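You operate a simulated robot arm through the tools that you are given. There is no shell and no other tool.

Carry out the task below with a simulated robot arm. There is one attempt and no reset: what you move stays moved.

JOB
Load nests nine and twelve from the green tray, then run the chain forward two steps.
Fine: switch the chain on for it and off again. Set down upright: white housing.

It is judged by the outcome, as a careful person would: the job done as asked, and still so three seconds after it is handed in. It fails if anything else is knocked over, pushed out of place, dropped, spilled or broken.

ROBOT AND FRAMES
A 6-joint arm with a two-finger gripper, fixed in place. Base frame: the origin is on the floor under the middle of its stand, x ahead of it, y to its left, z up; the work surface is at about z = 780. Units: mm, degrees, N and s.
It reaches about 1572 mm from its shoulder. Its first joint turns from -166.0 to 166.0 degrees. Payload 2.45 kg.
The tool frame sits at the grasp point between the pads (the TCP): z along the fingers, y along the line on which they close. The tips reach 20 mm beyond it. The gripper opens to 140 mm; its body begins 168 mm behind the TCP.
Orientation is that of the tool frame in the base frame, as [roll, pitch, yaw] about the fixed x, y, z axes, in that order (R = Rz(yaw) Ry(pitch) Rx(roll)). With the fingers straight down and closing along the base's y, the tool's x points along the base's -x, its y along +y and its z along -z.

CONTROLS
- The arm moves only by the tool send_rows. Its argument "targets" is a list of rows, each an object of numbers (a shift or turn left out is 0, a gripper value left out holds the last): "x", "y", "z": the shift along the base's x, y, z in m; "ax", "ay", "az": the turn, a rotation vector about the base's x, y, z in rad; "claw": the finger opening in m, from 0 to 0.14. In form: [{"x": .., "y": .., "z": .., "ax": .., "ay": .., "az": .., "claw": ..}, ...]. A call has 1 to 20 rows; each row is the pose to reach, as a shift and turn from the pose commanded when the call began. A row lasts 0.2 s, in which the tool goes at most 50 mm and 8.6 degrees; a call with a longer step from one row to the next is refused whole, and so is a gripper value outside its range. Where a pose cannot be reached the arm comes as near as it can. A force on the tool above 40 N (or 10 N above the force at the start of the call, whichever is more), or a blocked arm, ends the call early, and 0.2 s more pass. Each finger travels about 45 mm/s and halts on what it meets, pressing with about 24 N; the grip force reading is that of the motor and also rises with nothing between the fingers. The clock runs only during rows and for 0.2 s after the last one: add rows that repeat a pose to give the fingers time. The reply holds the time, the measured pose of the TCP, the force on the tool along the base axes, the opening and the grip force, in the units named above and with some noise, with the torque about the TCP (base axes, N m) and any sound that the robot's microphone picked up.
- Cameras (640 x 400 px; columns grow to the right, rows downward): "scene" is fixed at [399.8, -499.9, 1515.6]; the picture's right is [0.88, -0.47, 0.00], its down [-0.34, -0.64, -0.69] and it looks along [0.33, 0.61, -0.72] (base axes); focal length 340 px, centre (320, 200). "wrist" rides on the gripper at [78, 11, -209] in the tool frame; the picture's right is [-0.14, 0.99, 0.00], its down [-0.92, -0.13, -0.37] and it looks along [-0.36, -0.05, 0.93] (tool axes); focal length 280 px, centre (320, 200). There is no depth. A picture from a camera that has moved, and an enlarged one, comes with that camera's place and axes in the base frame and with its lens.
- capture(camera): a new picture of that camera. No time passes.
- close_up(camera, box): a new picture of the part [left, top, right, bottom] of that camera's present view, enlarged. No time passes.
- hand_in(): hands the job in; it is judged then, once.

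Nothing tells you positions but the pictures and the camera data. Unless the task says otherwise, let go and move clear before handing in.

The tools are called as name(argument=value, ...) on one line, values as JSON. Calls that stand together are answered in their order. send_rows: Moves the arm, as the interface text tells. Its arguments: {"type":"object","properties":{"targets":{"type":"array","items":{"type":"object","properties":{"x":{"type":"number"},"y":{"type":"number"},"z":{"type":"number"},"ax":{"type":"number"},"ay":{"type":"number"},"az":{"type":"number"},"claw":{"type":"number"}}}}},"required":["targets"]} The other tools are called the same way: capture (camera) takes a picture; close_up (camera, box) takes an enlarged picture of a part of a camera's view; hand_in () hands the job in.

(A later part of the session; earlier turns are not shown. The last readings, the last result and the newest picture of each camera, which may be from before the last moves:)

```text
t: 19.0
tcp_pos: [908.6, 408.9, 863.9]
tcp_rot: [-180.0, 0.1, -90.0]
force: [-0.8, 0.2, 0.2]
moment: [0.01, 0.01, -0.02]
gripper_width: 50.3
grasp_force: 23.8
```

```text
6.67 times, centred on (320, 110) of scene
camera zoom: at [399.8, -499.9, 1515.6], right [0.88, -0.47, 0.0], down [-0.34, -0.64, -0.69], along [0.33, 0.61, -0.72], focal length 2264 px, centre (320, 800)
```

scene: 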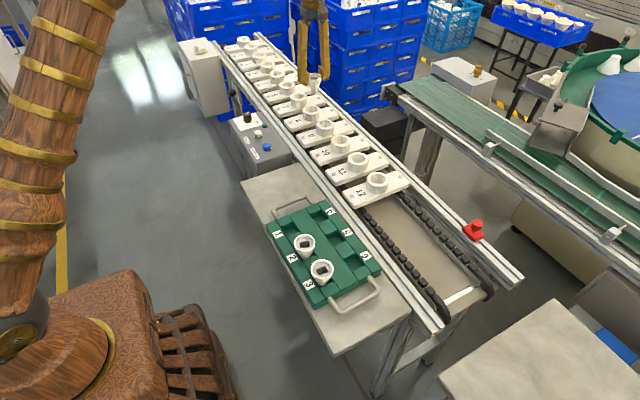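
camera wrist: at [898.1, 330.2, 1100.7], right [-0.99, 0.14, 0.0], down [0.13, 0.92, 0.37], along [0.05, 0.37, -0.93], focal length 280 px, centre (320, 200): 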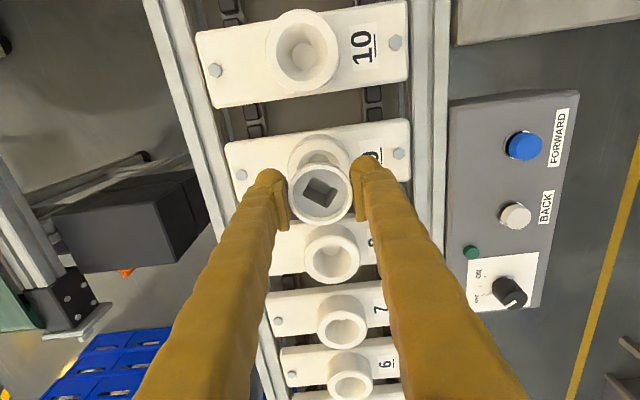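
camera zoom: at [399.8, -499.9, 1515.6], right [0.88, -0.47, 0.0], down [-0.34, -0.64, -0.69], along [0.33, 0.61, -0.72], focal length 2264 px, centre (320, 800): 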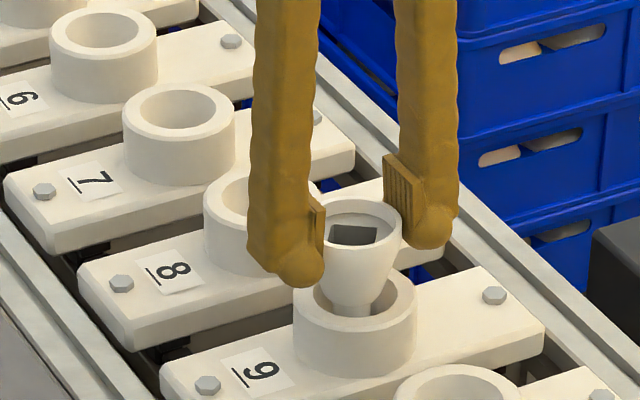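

send_rows(targets=[{"z": -0.002}, {"z": -0.004}, {"z": -0.006}, {"z": -0.008}, {"z": -0.008}])

close_up(camera="scene", box=[280, 80, 360, 140])

```text
t: 20.2
tcp_pos: [908.5, 409.6, 856.5]
tcp_rot: [180.0, 0.1, -90.0]
force: [0.1, 0.1, -1.4]
moment: [0.01, -0.04, 0.0]
gripper_width: 50.4
grasp_force: 24.2
```

```text
6.67 times, centred on (320, 110) of scene
camera zoom: at [399.8, -499.9, 1515.6], right [0.88, -0.47, 0.0], down [-0.34, -0.64, -0.69], along [0.33, 0.61, -0.72], focal length 2264 px, centre (320, 800)
```

zoom: 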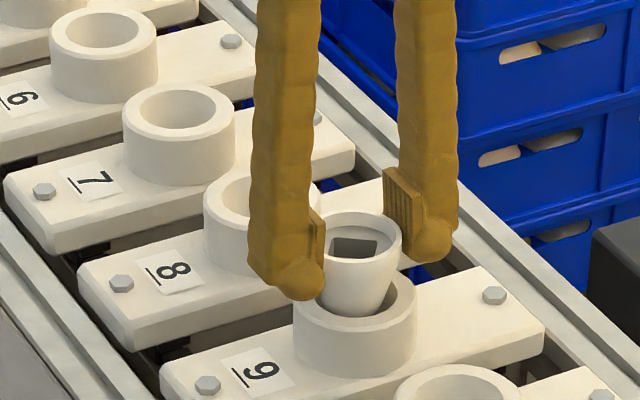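

send_rows(targets=[{"z": -0.002}, {"z": -0.004}, {"z": -0.006}, {"z": -0.006}])

close_up(camera="scene", box=[280, 80, 360, 140])

close_up(camera="wrist", box=[220, 110, 420, 240])

```text
t: 21.2
tcp_pos: [909.2, 409.4, 852.2]
tcp_rot: [-179.8, 0.1, -90.0]
force: [-0.2, 0.1, 19.5]
moment: [0.01, -0.02, 0.04]
gripper_width: 50.4
grasp_force: 23.8
```

```text
6.67 times, centred on (320, 110) of scene
camera zoom: at [399.8, -499.9, 1515.6], right [0.88, -0.47, 0.0], down [-0.34, -0.64, -0.69], along [0.33, 0.61, -0.72], focal length 2264 px, centre (320, 800)
```

zoom: 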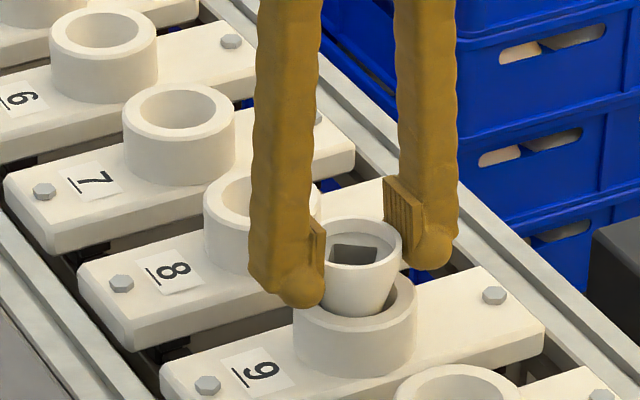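

```text
3.08 times, centred on (320, 175) of wrist
camera zoom: at [897.6, 330.1, 1062.0], right [-0.99, 0.14, 0.0], down [0.13, 0.92, 0.37], along [0.05, 0.37, -0.93], focal length 863 px, centre (320, 277)
```

zoom: 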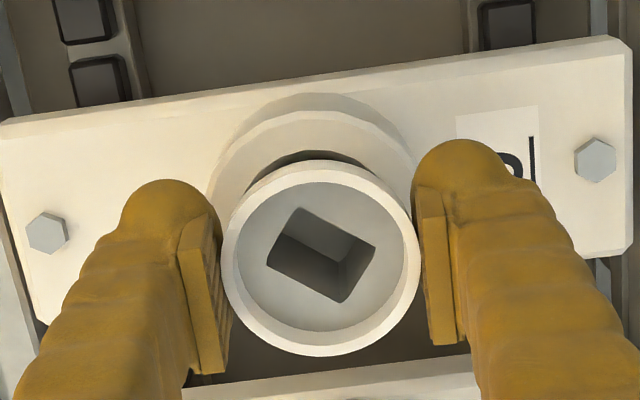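

Contact at TCP z≈852 with about 19 N vertically and almost no torque, so the housing stands on the nest floor. I'll ease off the pressure, open the fingers and check.

send_rows(targets=[{"z": 0.002}, {"z": 0.002}])

```text
t: 21.8
tcp_pos: [907.8, 408.7, 850.6]
tcp_rot: [180.0, 0.0, -90.1]
force: [0.2, -0.4, 0.1]
moment: [0.02, 0.04, -0.01]
gripper_width: 50.2
grasp_force: 24.8
```

send_rows(targets=[{"claw": 0.053}, {"claw": 0.058}, {"claw": 0.068}, {"claw": 0.08}, {"claw": 0.08}, {"claw": 0.08}])

close_up(camera="scene", box=[280, 80, 360, 140])

close_up(camera="wrist", box=[220, 110, 420, 240])

```text
t: 23.2
tcp_pos: [908.6, 409.1, 852.6]
tcp_rot: [180.0, 0.1, -90.1]
force: [0.2, 0.2, 0.2]
moment: [0.01, 0.06, -0.02]
gripper_width: 79.8
grasp_force: 0.0
```

```text
6.67 times, centred on (320, 110) of scene
camera zoom: at [399.8, -499.9, 1515.6], right [0.88, -0.47, 0.0], down [-0.34, -0.64, -0.69], along [0.33, 0.61, -0.72], focal length 2264 px, centre (320, 800)
```

zoom: 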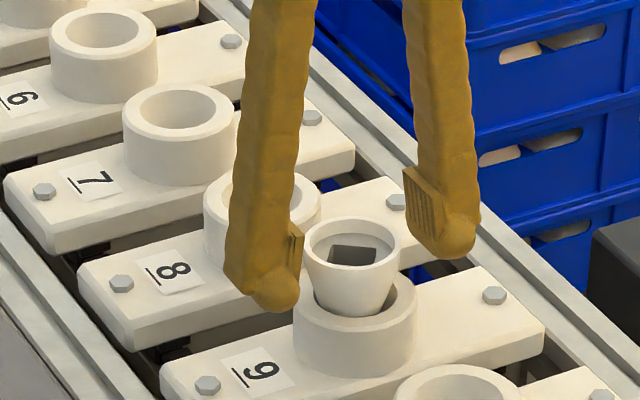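

```text
3.08 times, centred on (320, 175) of wrist
camera zoom: at [897.5, 330.0, 1063.1], right [-0.99, 0.14, 0.0], down [0.13, 0.92, 0.37], along [0.05, 0.37, -0.93], focal length 863 px, centre (320, 277)
```

zoom: 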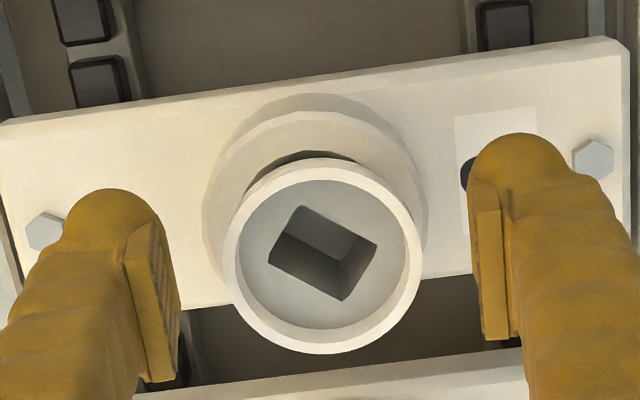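

close_up(camera="scene", box=[310, 100, 340, 130])

close_up(camera="wrist", box=[275, 130, 365, 210])

```text
13.33 times, centred on (325, 115) of scene
camera zoom: at [399.8, -499.9, 1515.6], right [0.88, -0.47, 0.0], down [-0.34, -0.64, -0.69], along [0.33, 0.61, -0.72], focal length 4528 px, centre (253, 1333)
```

zoom: 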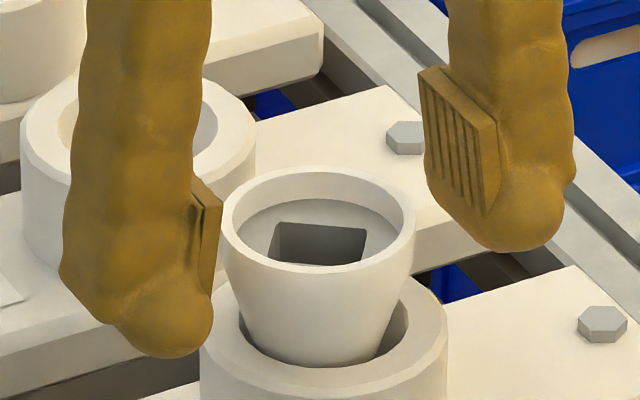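

```text
5.00 times, centred on (320, 170) of wrist
camera zoom: at [897.5, 330.0, 1063.1], right [-0.99, 0.14, 0.0], down [0.13, 0.92, 0.37], along [0.05, 0.37, -0.93], focal length 1402 px, centre (320, 350)
```

zoom: 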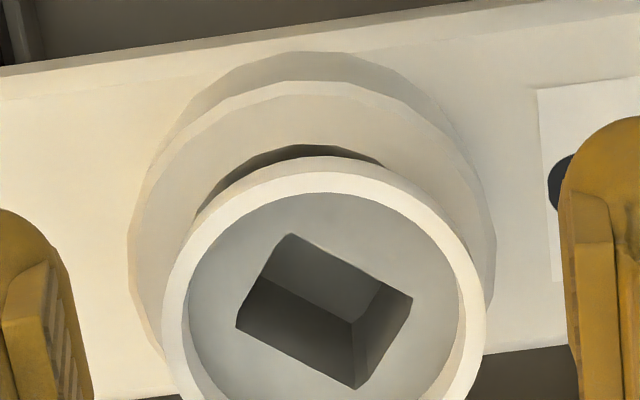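

The housing stands, but it sits about 2 mm towards -x of the nest centre. I'll re-grip it, lift 3 mm, shift it by +2.2 mm x and +1 mm y, and set it down again for a proper seat.

send_rows(targets=[{"claw": 0.065}, {"claw": 0.05}, {"claw": 0.045}, {"claw": 0.045}, {"claw": 0.045}, {"z": 0.003, "claw": 0.045}, {"z": 0.003}, {"x": 0.0022, "y": 0.001, "z": 0.003}, {"x": 0.0022, "y": 0.001, "z": 0.003}])

close_up(camera="scene", box=[310, 100, 340, 130])

close_up(camera="wrist", box=[275, 130, 365, 210])

```text
t: 25.2
tcp_pos: [909.9, 410.0, 855.2]
tcp_rot: [-180.0, 0.1, -90.0]
force: [-0.2, -0.4, -0.7]
moment: [0.02, 0.03, -0.01]
gripper_width: 50.5
grasp_force: 23.9
```

```text
13.33 times, centred on (325, 115) of scene
camera zoom: at [399.8, -499.9, 1515.6], right [0.88, -0.47, 0.0], down [-0.34, -0.64, -0.69], along [0.33, 0.61, -0.72], focal length 4528 px, centre (253, 1333)
```

zoom: 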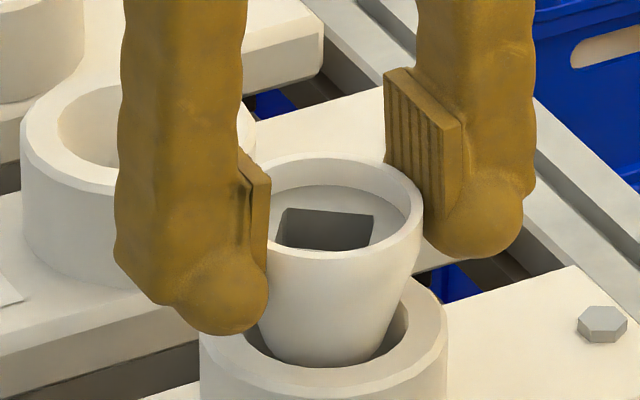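

```text
5.00 times, centred on (320, 170) of wrist
camera zoom: at [899.8, 331.0, 1065.9], right [-0.99, 0.14, 0.0], down [0.13, 0.92, 0.37], along [0.05, 0.37, -0.93], focal length 1402 px, centre (320, 350)
```

zoom: 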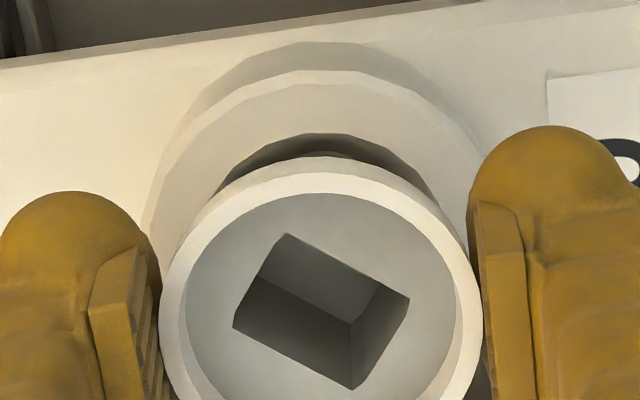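

Now the gaps around the housing look even. I'll lower it to contact.

send_rows(targets=[{"z": -0.002}, {"z": -0.003}, {"z": -0.004}, {"z": -0.004}])

```text
t: 26.2
tcp_pos: [910.4, 409.8, 850.8]
tcp_rot: [-180.0, 0.1, -90.1]
force: [-1.6, -1.3, 13.6]
moment: [-0.05, 0.04, 0.0]
gripper_width: 50.3
grasp_force: 24.4
```

send_rows(targets=[{"z": 0.001}, {"z": 0.001}, {"z": 0.001, "claw": 0.053}, {"z": 0.001, "claw": 0.058}, {"z": 0.001, "claw": 0.068}, {"z": 0.001, "claw": 0.08}, {"z": 0.001, "claw": 0.08}, {"z": 0.001, "claw": 0.08}])

close_up(camera="scene", box=[310, 100, 340, 130])

close_up(camera="wrist", box=[275, 130, 365, 210])

```text
t: 28.0
tcp_pos: [910.9, 410.3, 852.0]
tcp_rot: [-180.0, 0.1, -90.0]
force: [-0.8, -0.6, 0.6]
moment: [0.03, 0.02, 0.0]
gripper_width: 80.1
grasp_force: 0.0
```

```text
13.33 times, centred on (325, 115) of scene
camera zoom: at [399.8, -499.9, 1515.6], right [0.88, -0.47, 0.0], down [-0.34, -0.64, -0.69], along [0.33, 0.61, -0.72], focal length 4528 px, centre (253, 1333)
```

zoom: 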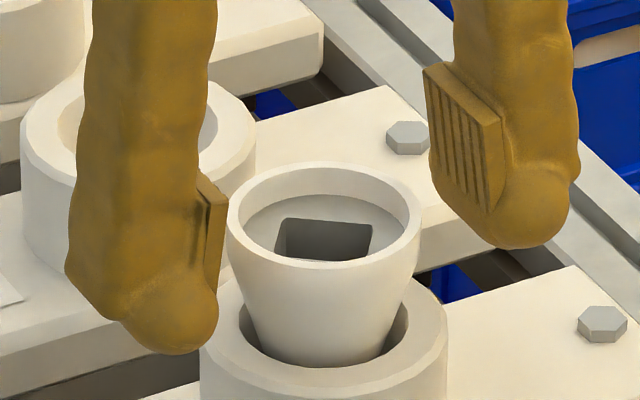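

```text
5.00 times, centred on (320, 170) of wrist
camera zoom: at [899.6, 330.9, 1062.9], right [-0.99, 0.14, 0.0], down [0.13, 0.92, 0.37], along [0.05, 0.37, -0.93], focal length 1402 px, centre (320, 350)
```

zoom: 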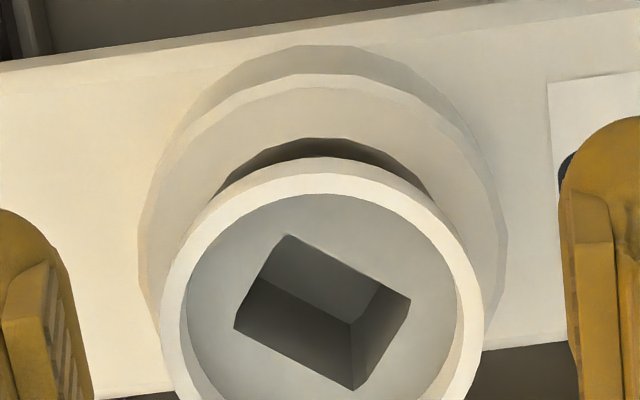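

Housing 1 is now centred and steady in nest 9. I'll retreat straight up and go over housing 2.

send_rows(targets=[{"z": 0.02}, {"z": 0.06}, {"z": 0.1}, {"z": 0.12}, {"x": -0.02, "y": -0.03, "z": 0.12}, {"x": -0.047, "y": -0.07, "z": 0.12}, {"x": -0.074, "y": -0.109, "z": 0.12}, {"x": -0.101, "y": -0.149, "z": 0.12}, {"x": -0.128, "y": -0.189, "z": 0.12}, {"x": -0.155, "y": -0.228, "z": 0.12}, {"x": -0.182, "y": -0.268, "z": 0.12}, {"x": -0.209, "y": -0.308, "z": 0.12}, {"x": -0.236, "y": -0.348, "z": 0.12}, {"x": -0.263, "y": -0.388, "z": 0.12}, {"x": -0.29, "y": -0.428, "z": 0.12}, {"x": -0.307, "y": -0.453, "z": 0.12}, {"x": -0.3108, "y": -0.4587, "z": 0.12}, {"x": -0.3108, "y": -0.4587, "z": 0.12}])

capture(camera="wrist")

close_up(camera="wrist", box=[220, 110, 420, 240])

close_up(camera="scene", box=[260, 60, 420, 180])

```text
t: 31.8
tcp_pos: [599.5, -47.1, 972.6]
tcp_rot: [180.0, 0.2, -90.0]
force: [-0.6, 0.0, -0.6]
moment: [0.03, 0.0, -0.04]
gripper_width: 79.8
grasp_force: 0.0
```

```text
taken
camera wrist: at [589.3, -126.6, 1183.2], right [-0.99, 0.14, 0.0], down [0.13, 0.92, 0.37], along [0.05, 0.37, -0.93], focal length 280 px, centre (320, 200)
```

wrist: 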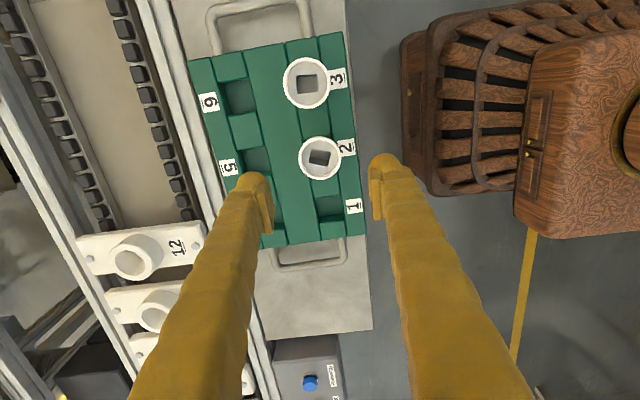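

```text
3.08 times, centred on (320, 175) of wrist
camera zoom: at [589.3, -126.6, 1183.2], right [-0.99, 0.14, 0.0], down [0.13, 0.92, 0.37], along [0.05, 0.37, -0.93], focal length 863 px, centre (320, 277)
```

zoom: 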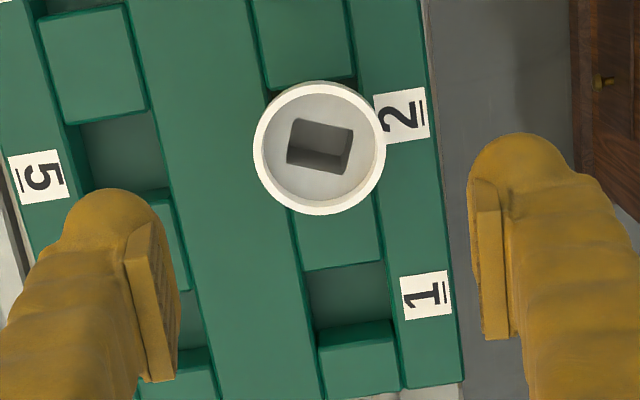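

```text
3.33 times, centred on (340, 120) of scene
camera zoom: at [399.8, -499.9, 1515.6], right [0.88, -0.47, 0.0], down [-0.34, -0.64, -0.69], along [0.33, 0.61, -0.72], focal length 1132 px, centre (253, 467)
```

zoom: 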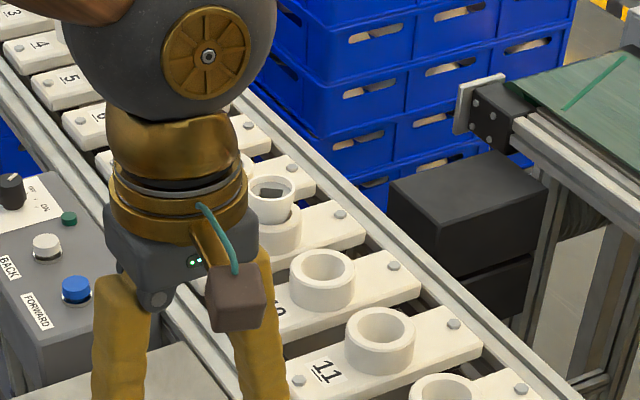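

Housing 2 is centred under the gripper to within about 1 mm. I'll descend and grip it.

send_rows(targets=[{"z": -0.045}, {"z": -0.085}, {"z": -0.105}, {"z": -0.116, "y": -0.001}, {"z": -0.122, "y": -0.001}, {"z": -0.122, "y": -0.001}])

close_up(camera="wrist", box=[220, 110, 420, 240])

close_up(camera="scene", box=[260, 200, 350, 290])

```text
t: 33.2
tcp_pos: [599.8, -47.5, 851.4]
tcp_rot: [179.9, 0.0, -90.0]
force: [0.6, -0.4, -1.0]
moment: [0.0, 0.0, 0.01]
gripper_width: 79.7
grasp_force: 0.1
```

```text
3.08 times, centred on (320, 175) of wrist
camera zoom: at [588.5, -127.9, 1061.2], right [-0.99, 0.14, 0.0], down [0.13, 0.92, 0.37], along [0.05, 0.37, -0.93], focal length 863 px, centre (320, 277)
```

zoom: 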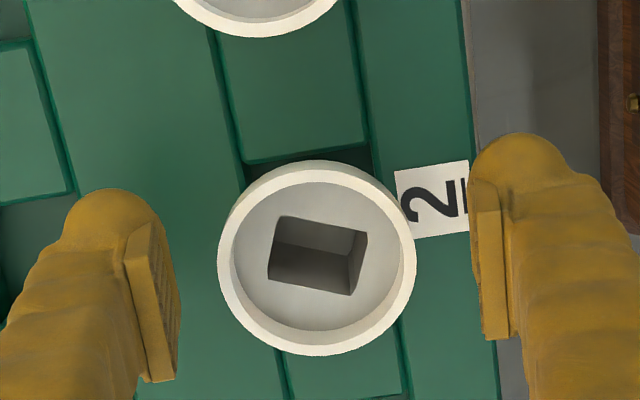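

```text
4.44 times, centred on (305, 245) of scene
camera zoom: at [399.8, -499.9, 1515.6], right [0.88, -0.47, 0.0], down [-0.34, -0.64, -0.69], along [0.33, 0.61, -0.72], focal length 1509 px, centre (387, 0)
```

zoom: 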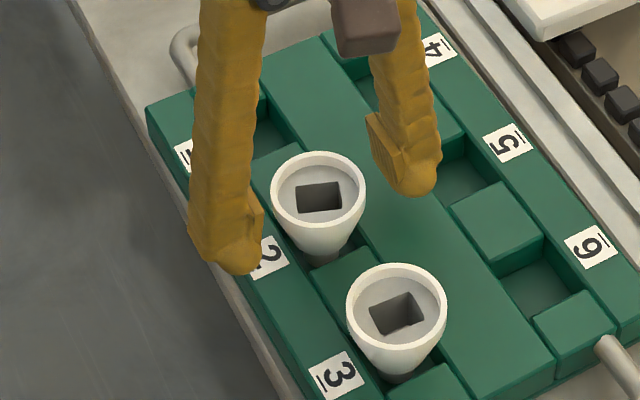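

send_rows(targets=[{"x": 0.0007, "claw": 0.068}, {"x": 0.0007, "claw": 0.055}, {"x": 0.0007, "claw": 0.045}, {"x": 0.0007, "claw": 0.045}, {"x": 0.0007, "claw": 0.045}, {"x": 0.0007, "claw": 0.045}])

close_up(camera="wrist", box=[220, 110, 420, 240])

```text
t: 34.6
tcp_pos: [600.5, -49.1, 851.6]
tcp_rot: [-180.0, 0.1, -90.1]
force: [0.1, 0.0, 0.7]
moment: [0.01, 0.0, 0.0]
gripper_width: 50.7
grasp_force: 23.7
```

```text
3.08 times, centred on (320, 175) of wrist
camera zoom: at [589.4, -128.0, 1061.1], right [-0.99, 0.14, 0.0], down [0.13, 0.92, 0.37], along [0.05, 0.37, -0.93], focal length 863 px, centre (320, 277)
```

zoom: 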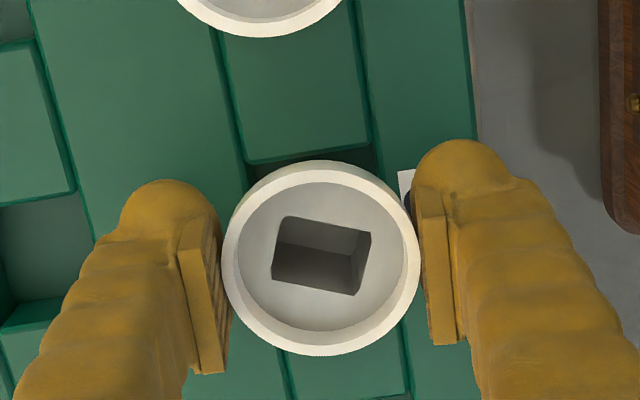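

send_rows(targets=[{"z": 0.005}, {"z": 0.015}, {"z": 0.03}, {"z": 0.05}, {"z": 0.08}, {"z": 0.11}, {"z": 0.12}, {"x": 0.02, "y": 0.013, "z": 0.12}, {"x": 0.056, "y": 0.037, "z": 0.12}, {"x": 0.092, "y": 0.061, "z": 0.12}, {"x": 0.128, "y": 0.085, "z": 0.12}, {"x": 0.164, "y": 0.109, "z": 0.12}, {"x": 0.2, "y": 0.132, "z": 0.12}, {"x": 0.236, "y": 0.156, "z": 0.12}, {"x": 0.272, "y": 0.18, "z": 0.12}, {"x": 0.298, "y": 0.197, "z": 0.12}, {"x": 0.3025, "y": 0.199, "z": 0.12}, {"x": 0.3025, "y": 0.199, "z": 0.12}])

capture(camera="wrist")

close_up(camera="wrist", box=[240, 40, 400, 150])

capture(camera="scene")

```text
t: 38.4
tcp_pos: [903.2, 149.6, 970.1]
tcp_rot: [-180.0, 0.2, -90.1]
force: [0.5, 0.0, -0.6]
moment: [0.04, 0.02, 0.01]
gripper_width: 50.5
grasp_force: 24.1
```

```text
taken
camera wrist: at [892.9, 70.5, 1181.6], right [-0.99, 0.14, 0.0], down [0.13, 0.92, 0.37], along [0.05, 0.37, -0.93], focal length 280 px, centre (320, 200)
```

wrist: 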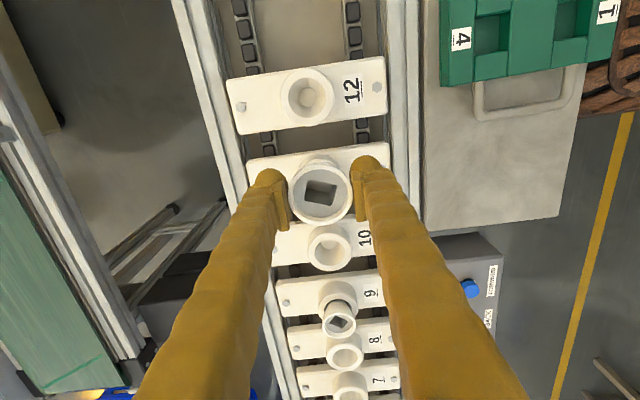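

```text
3.64 times, centred on (320, 95) of wrist
camera zoom: at [892.9, 70.5, 1181.6], right [-0.99, 0.14, 0.0], down [0.13, 0.92, 0.37], along [0.05, 0.37, -0.93], focal length 1020 px, centre (320, 582)
```

zoom: 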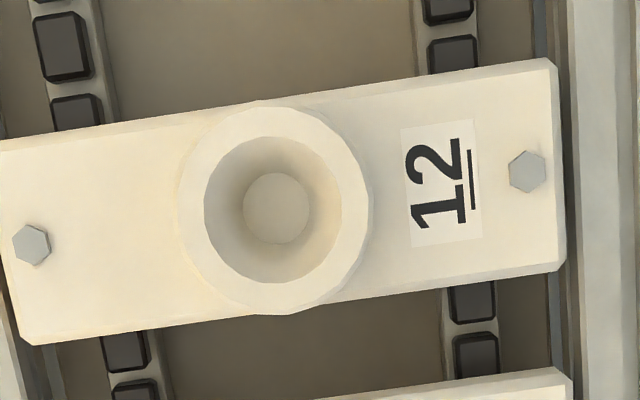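

```text
taken
```

scene: 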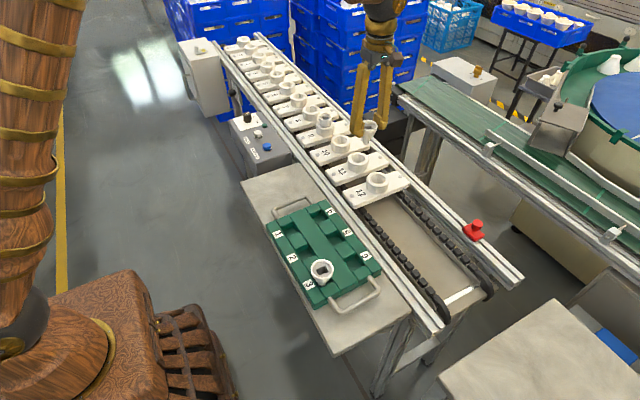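

Nest 12 shows up in nearly the same image spot as nest 9 did, so I'll reuse that calibrated offset of +7.3 mm x and -70.3 mm y. I'll move over it, pause above the cup and verify.

send_rows(targets=[{"x": 0.004, "y": -0.036}, {"x": 0.0073, "y": -0.066}, {"x": 0.0073, "y": -0.0703}, {"x": 0.0073, "y": -0.0703, "z": -0.03}, {"x": 0.0073, "y": -0.0703, "z": -0.06}, {"x": 0.0073, "y": -0.0703, "z": -0.08}, {"x": 0.0073, "y": -0.0703, "z": -0.09}, {"x": 0.0073, "y": -0.0703, "z": -0.1}, {"x": 0.0073, "y": -0.0703, "z": -0.106}, {"x": 0.0073, "y": -0.0703, "z": -0.106}])

close_up(camera="scene", box=[345, 145, 405, 205])

close_up(camera="wrist", box=[275, 130, 365, 210])

```text
t: 40.6
tcp_pos: [911.1, 79.0, 864.8]
tcp_rot: [-179.9, 0.1, -90.0]
force: [-0.2, -0.2, -0.3]
moment: [0.01, 0.01, 0.0]
gripper_width: 50.0
grasp_force: 24.1
```

```text
6.67 times, centred on (375, 175) of scene
camera zoom: at [399.8, -499.9, 1515.6], right [0.88, -0.47, 0.0], down [-0.34, -0.64, -0.69], along [0.33, 0.61, -0.72], focal length 2264 px, centre (-47, 367)
```

zoom: 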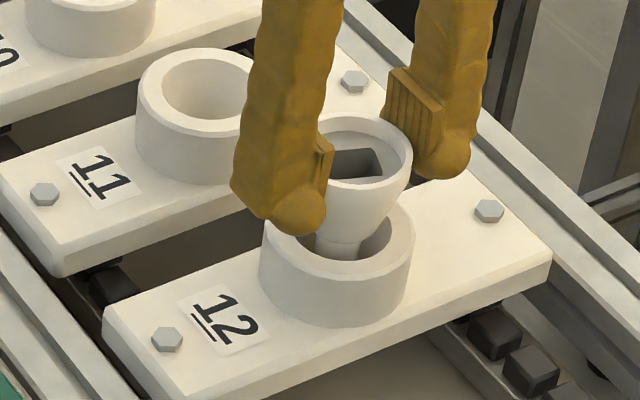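

```text
5.00 times, centred on (320, 170) of wrist
camera zoom: at [899.8, 0.4, 1075.3], right [-0.99, 0.14, 0.0], down [0.13, 0.92, 0.37], along [0.05, 0.37, -0.93], focal length 1402 px, centre (320, 350)
```

zoom: 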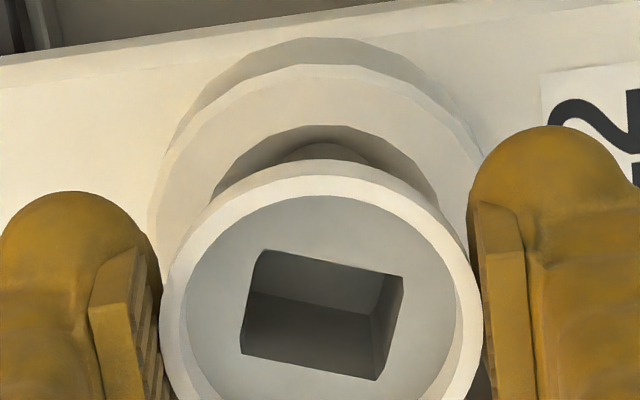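

The alignment matches the corrected nest 9 placement. I'll lower it to contact.

send_rows(targets=[{"z": -0.003}, {"z": -0.006}, {"z": -0.008}, {"z": -0.01}, {"z": -0.0115}, {"z": -0.013}, {"z": -0.013}])

close_up(camera="scene", box=[345, 145, 405, 205])

```text
t: 42.2
tcp_pos: [910.4, 78.5, 852.4]
tcp_rot: [-179.8, 0.1, -90.0]
force: [-2.7, -1.2, 13.3]
moment: [-0.05, 0.14, 0.01]
gripper_width: 50.4
grasp_force: 23.9
```

```text
6.67 times, centred on (375, 175) of scene
camera zoom: at [399.8, -499.9, 1515.6], right [0.88, -0.47, 0.0], down [-0.34, -0.64, -0.69], along [0.33, 0.61, -0.72], focal length 2264 px, centre (-47, 367)
```

zoom: 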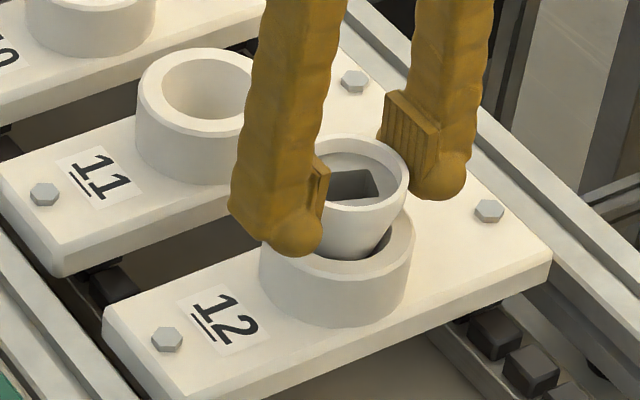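

send_rows(targets=[{"z": 0.002}, {"x": -0.0008, "y": -0.0004, "z": 0.002}, {"x": -0.0008, "y": -0.0004, "z": 0.0}, {"x": -0.0008, "y": -0.0004, "z": 0.0}])

close_up(camera="wrist", box=[275, 130, 365, 210])

```text
t: 43.2
tcp_pos: [910.3, 79.4, 851.6]
tcp_rot: [-180.0, 0.1, -90.0]
force: [-1.5, 0.8, 8.3]
moment: [0.05, 0.15, -0.03]
gripper_width: 50.5
grasp_force: 23.1
```

```text
5.00 times, centred on (320, 170) of wrist
camera zoom: at [898.6, -0.4, 1062.8], right [-0.99, 0.14, 0.0], down [0.13, 0.92, 0.37], along [0.05, 0.37, -0.93], focal length 1402 px, centre (320, 350)
```

zoom: 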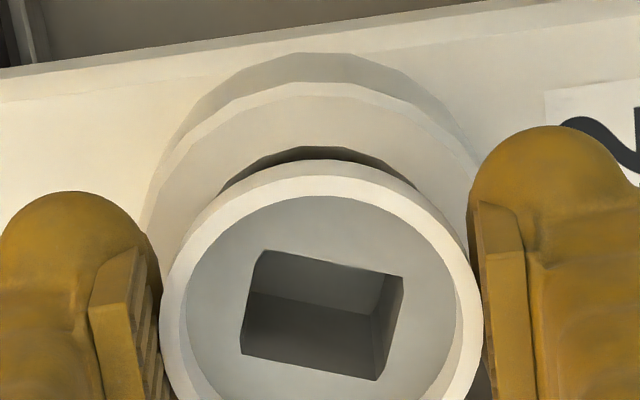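

send_rows(targets=[{"z": 0.001}, {"z": 0.001}, {"z": 0.001, "claw": 0.053}, {"z": 0.001, "claw": 0.058}, {"z": 0.001, "claw": 0.068}, {"z": 0.001, "claw": 0.08}, {"z": 0.001, "claw": 0.08}, {"z": 0.001, "claw": 0.08}])

close_up(camera="scene", box=[345, 145, 405, 205])

close_up(camera="wrist", box=[275, 130, 365, 210])

```text
t: 45.0
tcp_pos: [909.4, 78.3, 853.0]
tcp_rot: [-180.0, 0.1, -89.9]
force: [-0.3, 0.1, -0.3]
moment: [0.02, 0.05, 0.02]
gripper_width: 79.8
grasp_force: 0.2
```

```text
6.67 times, centred on (375, 175) of scene
camera zoom: at [399.8, -499.9, 1515.6], right [0.88, -0.47, 0.0], down [-0.34, -0.64, -0.69], along [0.33, 0.61, -0.72], focal length 2264 px, centre (-47, 367)
```

zoom: 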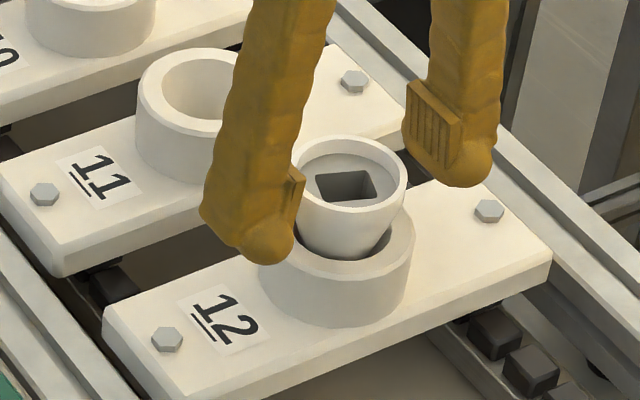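

```text
5.00 times, centred on (320, 170) of wrist
camera zoom: at [898.7, -0.2, 1063.5], right [-0.99, 0.14, 0.0], down [0.13, 0.92, 0.37], along [0.05, 0.37, -0.93], focal length 1402 px, centre (320, 350)
```

zoom: 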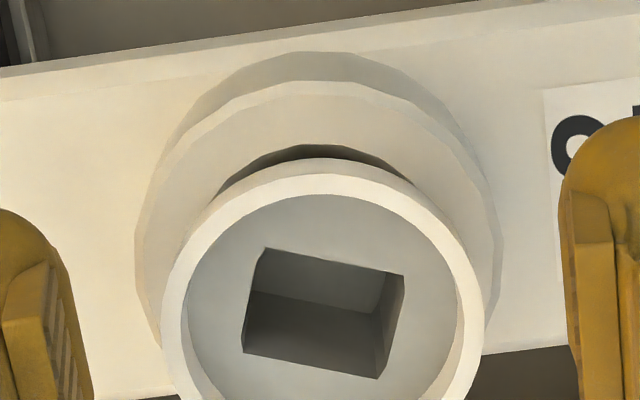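

Both housings now stand centred in nests 9 and 12. I'll retreat straight up and move over the rotary switch for a close look.

send_rows(targets=[{"z": 0.02}, {"z": 0.06}, {"z": 0.1}, {"z": 0.12}, {"x": -0.008, "y": 0.02, "z": 0.12}, {"x": -0.025, "y": 0.06, "z": 0.12}, {"x": -0.042, "y": 0.1, "z": 0.12}, {"x": -0.059, "y": 0.14, "z": 0.12}, {"x": -0.076, "y": 0.18, "z": 0.12}, {"x": -0.093, "y": 0.22, "z": 0.12}, {"x": -0.11, "y": 0.26, "z": 0.12}, {"x": -0.127, "y": 0.3, "z": 0.12}, {"x": -0.144, "y": 0.34, "z": 0.12}, {"x": -0.161, "y": 0.38, "z": 0.12}, {"x": -0.178, "y": 0.42, "z": 0.12}, {"x": -0.195, "y": 0.46, "z": 0.12}, {"x": -0.212, "y": 0.5, "z": 0.12}, {"x": -0.224, "y": 0.532, "z": 0.12}, {"x": -0.224, "y": 0.532, "z": 0.12}])

capture(camera="wrist")

close_up(camera="wrist", box=[230, 90, 410, 200])

capture(camera="scene")

```text
t: 49.0
tcp_pos: [686.3, 610.2, 972.4]
tcp_rot: [-180.0, 0.1, -90.0]
force: [0.0, 0.7, 0.8]
moment: [-0.03, 0.02, 0.02]
gripper_width: 79.9
grasp_force: 0.1
```

```text
taken
camera wrist: at [675.1, 531.7, 1182.9], right [-0.99, 0.14, 0.0], down [0.13, 0.92, 0.37], along [0.05, 0.37, -0.93], focal length 280 px, centre (320, 200)
```

wrist: 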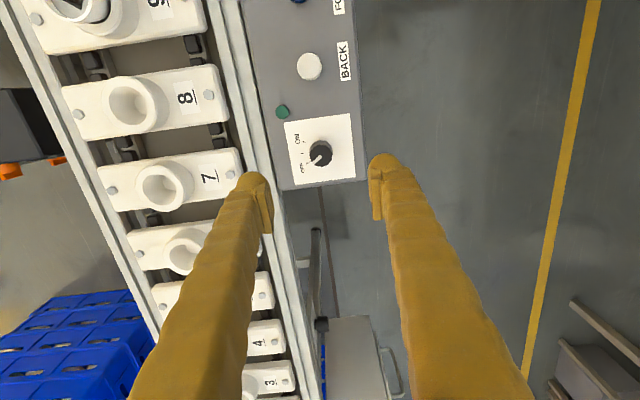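

```text
3.56 times, centred on (320, 145) of wrist
camera zoom: at [675.1, 531.7, 1182.9], right [-0.99, 0.14, 0.0], down [0.13, 0.92, 0.37], along [0.05, 0.37, -0.93], focal length 997 px, centre (320, 396)
```

zoom: 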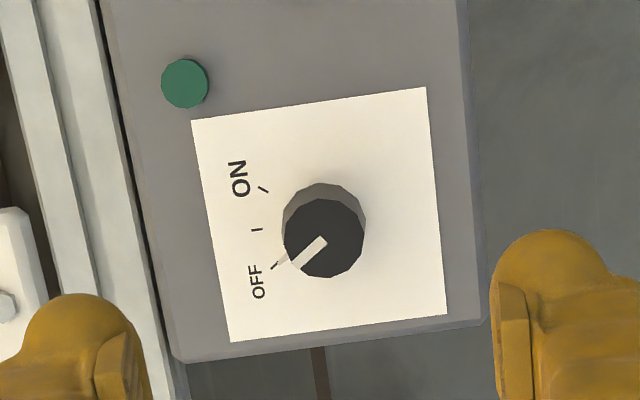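

```text
taken
```

scene: 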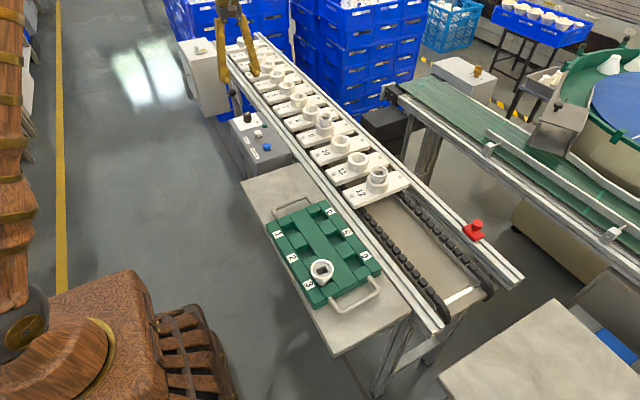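

From this view the knob axis is at about (685, 615), with its top at z≈808 and its base at ≈781. OFF points to about +35° and ON to about -35° from +x, so it needs roughly a -70° turn. I'll rotate the gripper to suit that turn and lower to just above the knob.

send_rows(targets=[{"az": -0.1454, "x": -0.001, "y": 0.002, "z": -0.012}, {"az": -0.2909, "x": -0.001, "y": 0.004, "z": -0.024}, {"az": -0.4363, "x": -0.001, "y": 0.005, "z": -0.036}, {"az": -0.5818, "x": -0.001, "y": 0.005, "z": -0.048}, {"az": -0.7272, "x": -0.001, "y": 0.005, "z": -0.06}, {"az": -0.8727, "x": -0.001, "y": 0.005, "z": -0.072}, {"az": -1.0181, "x": -0.001, "y": 0.005, "z": -0.084}, {"az": -1.1636, "x": -0.001, "y": 0.005, "z": -0.096}, {"az": -1.309, "x": -0.001, "y": 0.005, "z": -0.11}, {"az": -1.309, "x": -0.001, "y": 0.005, "z": -0.11}])

capture(camera="wrist")

close_up(camera="wrist", box=[220, 110, 420, 240])

close_up(camera="scene", box=[200, 60, 300, 160])

```text
t: 51.2
tcp_pos: [684.3, 614.7, 862.6]
tcp_rot: [180.0, 0.1, -165.1]
force: [0.0, -0.5, -1.0]
moment: [0.0, 0.02, 0.01]
gripper_width: 80.0
grasp_force: 0.1
```

```text
taken
camera wrist: at [606.5, 605.5, 1073.4], right [-0.12, 0.99, 0.0], down [0.92, 0.11, 0.37], along [0.37, 0.05, -0.93], focal length 280 px, centre (320, 200)
```

wrist: 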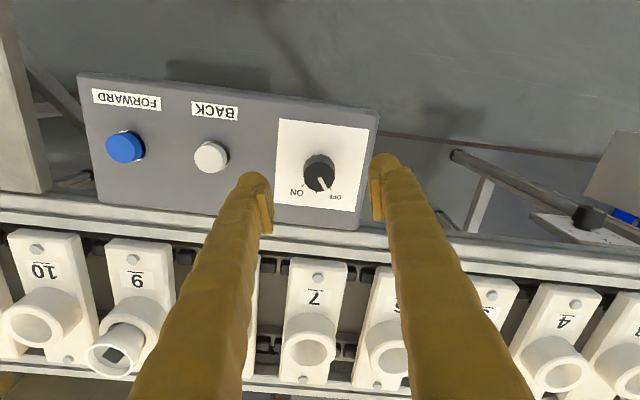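

```text
3.08 times, centred on (320, 175) of wrist
camera zoom: at [606.5, 605.5, 1073.4], right [-0.12, 0.99, 0.0], down [0.92, 0.11, 0.37], along [0.37, 0.05, -0.93], focal length 863 px, centre (320, 277)
```

zoom: 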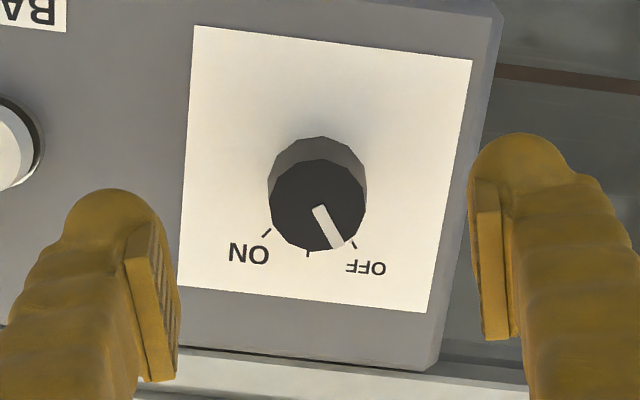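

```text
4.00 times, centred on (250, 110) of scene
camera zoom: at [399.8, -499.9, 1515.6], right [0.88, -0.47, 0.0], down [-0.34, -0.64, -0.69], along [0.33, 0.61, -0.72], focal length 1358 px, centre (600, 560)
```

zoom: 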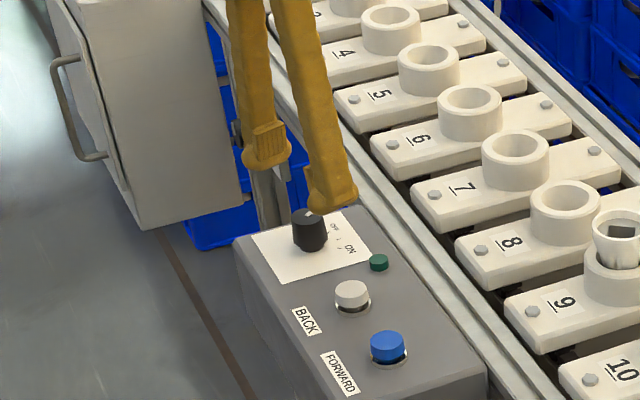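

The knob is centred between the fingers, with its top at z≈810 and the box surface at ≈784. I'll narrow the fingers and lower so the tips stay just clear of the panel.

send_rows(targets=[{"x": 0.0005, "y": -0.0004, "z": -0.02, "claw": 0.065}, {"x": 0.0005, "y": -0.0004, "z": -0.03, "claw": 0.055}, {"x": 0.0005, "y": -0.0004, "z": -0.036, "claw": 0.055}, {"x": 0.0005, "y": -0.0004, "z": -0.042, "claw": 0.055}, {"x": 0.0005, "y": -0.0004, "z": -0.048, "claw": 0.055}, {"x": 0.0005, "y": -0.0004, "z": -0.048, "claw": 0.055}])

close_up(camera="wrist", box=[220, 110, 420, 240])

close_up(camera="scene", box=[215, 80, 285, 150])

```text
t: 52.6
tcp_pos: [685.8, 616.2, 815.4]
tcp_rot: [-180.0, 0.1, -165.0]
force: [0.1, -0.8, -0.3]
moment: [0.04, 0.0, 0.0]
gripper_width: 54.8
grasp_force: 0.2
```

```text
3.08 times, centred on (320, 175) of wrist
camera zoom: at [606.8, 605.2, 1025.2], right [-0.12, 0.99, 0.0], down [0.92, 0.12, 0.37], along [0.37, 0.05, -0.93], focal length 863 px, centre (320, 277)
```

zoom: 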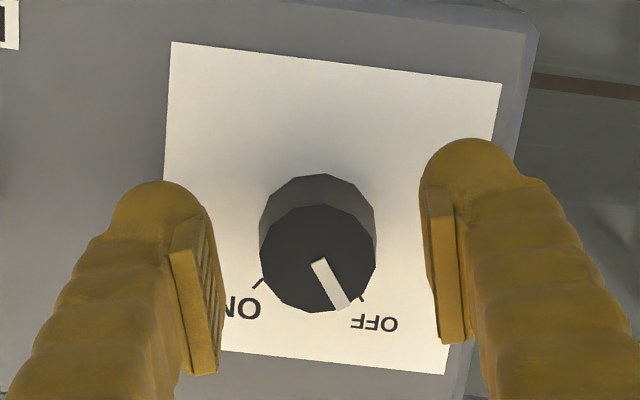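

```text
5.71 times, centred on (250, 115) of scene
camera zoom: at [399.8, -499.9, 1515.6], right [0.88, -0.47, 0.0], down [-0.34, -0.64, -0.69], along [0.33, 0.61, -0.72], focal length 1940 px, centre (720, 686)
```

zoom: 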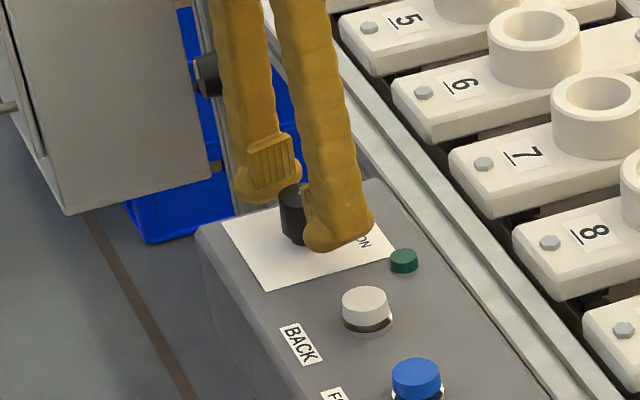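

send_rows(targets=[{"z": -0.002}, {"z": -0.004}, {"z": -0.006}, {"z": -0.006}])

close_up(camera="scene", box=[215, 80, 285, 150])

```text
t: 53.6
tcp_pos: [685.3, 615.2, 808.7]
tcp_rot: [-179.9, 0.1, -164.9]
force: [0.0, 0.3, -0.2]
moment: [0.02, 0.01, 0.01]
gripper_width: 55.1
grasp_force: 0.0
```

```text
5.71 times, centred on (250, 115) of scene
camera zoom: at [399.8, -499.9, 1515.6], right [0.88, -0.47, 0.0], down [-0.34, -0.64, -0.69], along [0.33, 0.61, -0.72], focal length 1940 px, centre (720, 686)
```

zoom: 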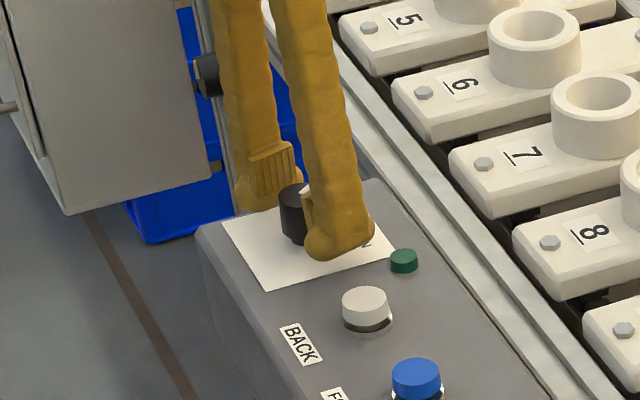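

send_rows(targets=[{"claw": 0.042}, {"claw": 0.032}, {"claw": 0.026}, {"claw": 0.026}, {"claw": 0.026}])

close_up(camera="wrist", box=[220, 110, 420, 240])

```text
t: 54.8
tcp_pos: [684.9, 615.0, 807.8]
tcp_rot: [-180.0, 0.1, -165.0]
force: [2.8, -13.9, 0.4]
moment: [-0.13, 0.01, 0.02]
gripper_width: 32.6
grasp_force: 45.1
```

```text
3.08 times, centred on (320, 175) of wrist
camera zoom: at [606.8, 604.8, 1019.2], right [-0.12, 0.99, 0.0], down [0.92, 0.12, 0.37], along [0.37, 0.05, -0.93], focal length 863 px, centre (320, 277)
```

zoom: 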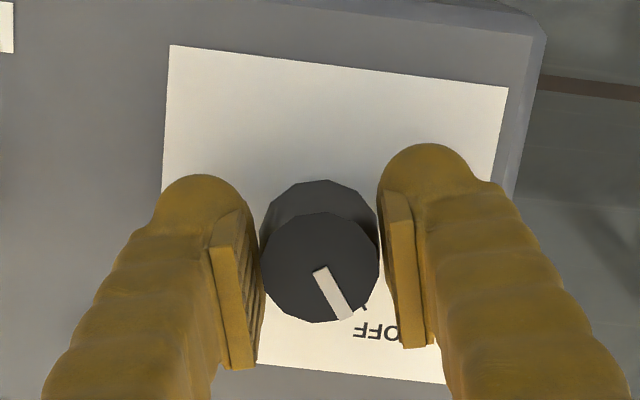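

The grip closed with a slight side load, with the knob about 1 mm towards -y, so I'll shift to relieve it before turning.

send_rows(targets=[{"x": 0.0003, "y": -0.0012}, {"x": 0.0003, "y": -0.0012}])

```text
t: 55.4
tcp_pos: [685.8, 614.0, 809.5]
tcp_rot: [-180.0, 0.1, -165.0]
force: [-0.8, 5.9, -1.9]
moment: [0.08, -0.02, -0.03]
gripper_width: 32.6
grasp_force: 45.2
```

send_rows(targets=[{"y": 0.0004}, {"y": 0.0004, "az": -0.12}, {"y": 0.0004, "az": -0.25}, {"y": 0.0004, "az": -0.38}, {"y": 0.0004, "az": -0.51}, {"y": 0.0004, "az": -0.61}, {"y": 0.0004, "az": -0.61}])

close_up(camera="wrist", box=[220, 110, 420, 240])

```text
t: 57.0
tcp_pos: [686.5, 614.7, 808.0]
tcp_rot: [180.0, 0.0, 159.9]
force: [-2.8, 7.8, 0.6]
moment: [0.09, 0.03, 0.01]
gripper_width: 32.5
grasp_force: 44.8
```

```text
3.08 times, centred on (320, 175) of wrist
camera zoom: at [615.3, 651.3, 1019.1], right [0.47, 0.88, 0.0], down [0.82, -0.43, 0.37], along [0.33, -0.17, -0.93], focal length 863 px, centre (320, 277)
```

zoom: 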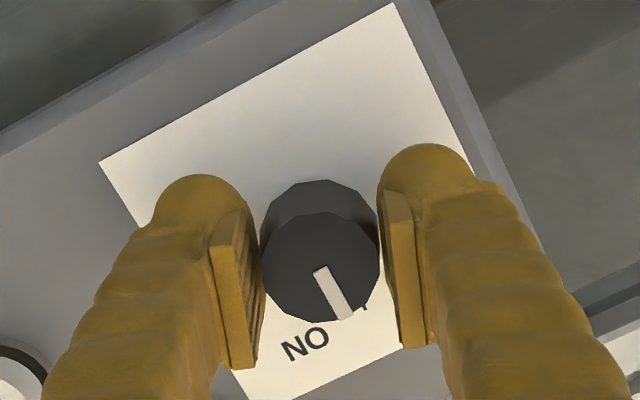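

The knob turns with the gripper and is now at the middle mark. I'll continue to ON.

send_rows(targets=[{"y": 0.0004, "az": -0.12}, {"y": 0.0004, "az": -0.25}, {"y": 0.0004, "az": -0.38}, {"y": 0.0004, "az": -0.5}, {"y": 0.0004, "az": -0.6}, {"y": 0.0004, "az": -0.6}])

close_up(camera="wrist", box=[220, 110, 420, 240])

close_up(camera="scene", box=[215, 80, 285, 150])

```text
t: 58.4
tcp_pos: [684.4, 614.9, 808.7]
tcp_rot: [-179.9, 0.0, 125.5]
force: [-5.9, -10.0, 13.4]
moment: [-0.15, 0.06, -0.01]
gripper_width: 32.7
grasp_force: 45.9
heard: click
```

```text
3.08 times, centred on (320, 175) of wrist
camera zoom: at [648.4, 684.3, 1019.1], right [0.89, 0.47, 0.0], down [0.43, -0.82, 0.37], along [0.17, -0.33, -0.93], focal length 863 px, centre (320, 277)
```

zoom: 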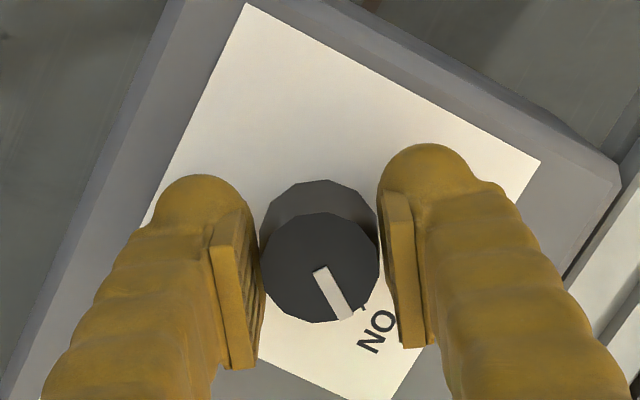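

```text
5.71 times, centred on (250, 115) of scene
camera zoom: at [399.8, -499.9, 1515.6], right [0.88, -0.47, 0.0], down [-0.34, -0.64, -0.69], along [0.33, 0.61, -0.72], focal length 1940 px, centre (720, 686)
```

zoom: 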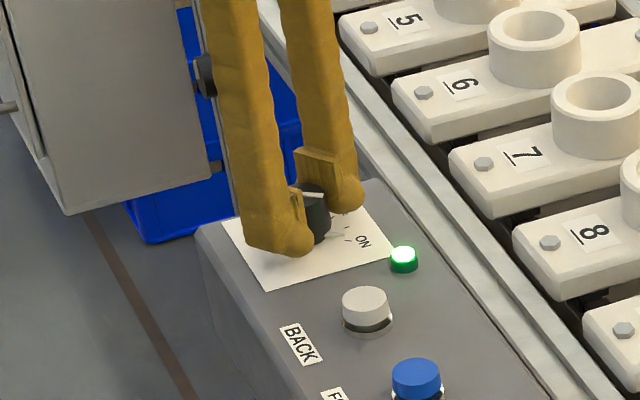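

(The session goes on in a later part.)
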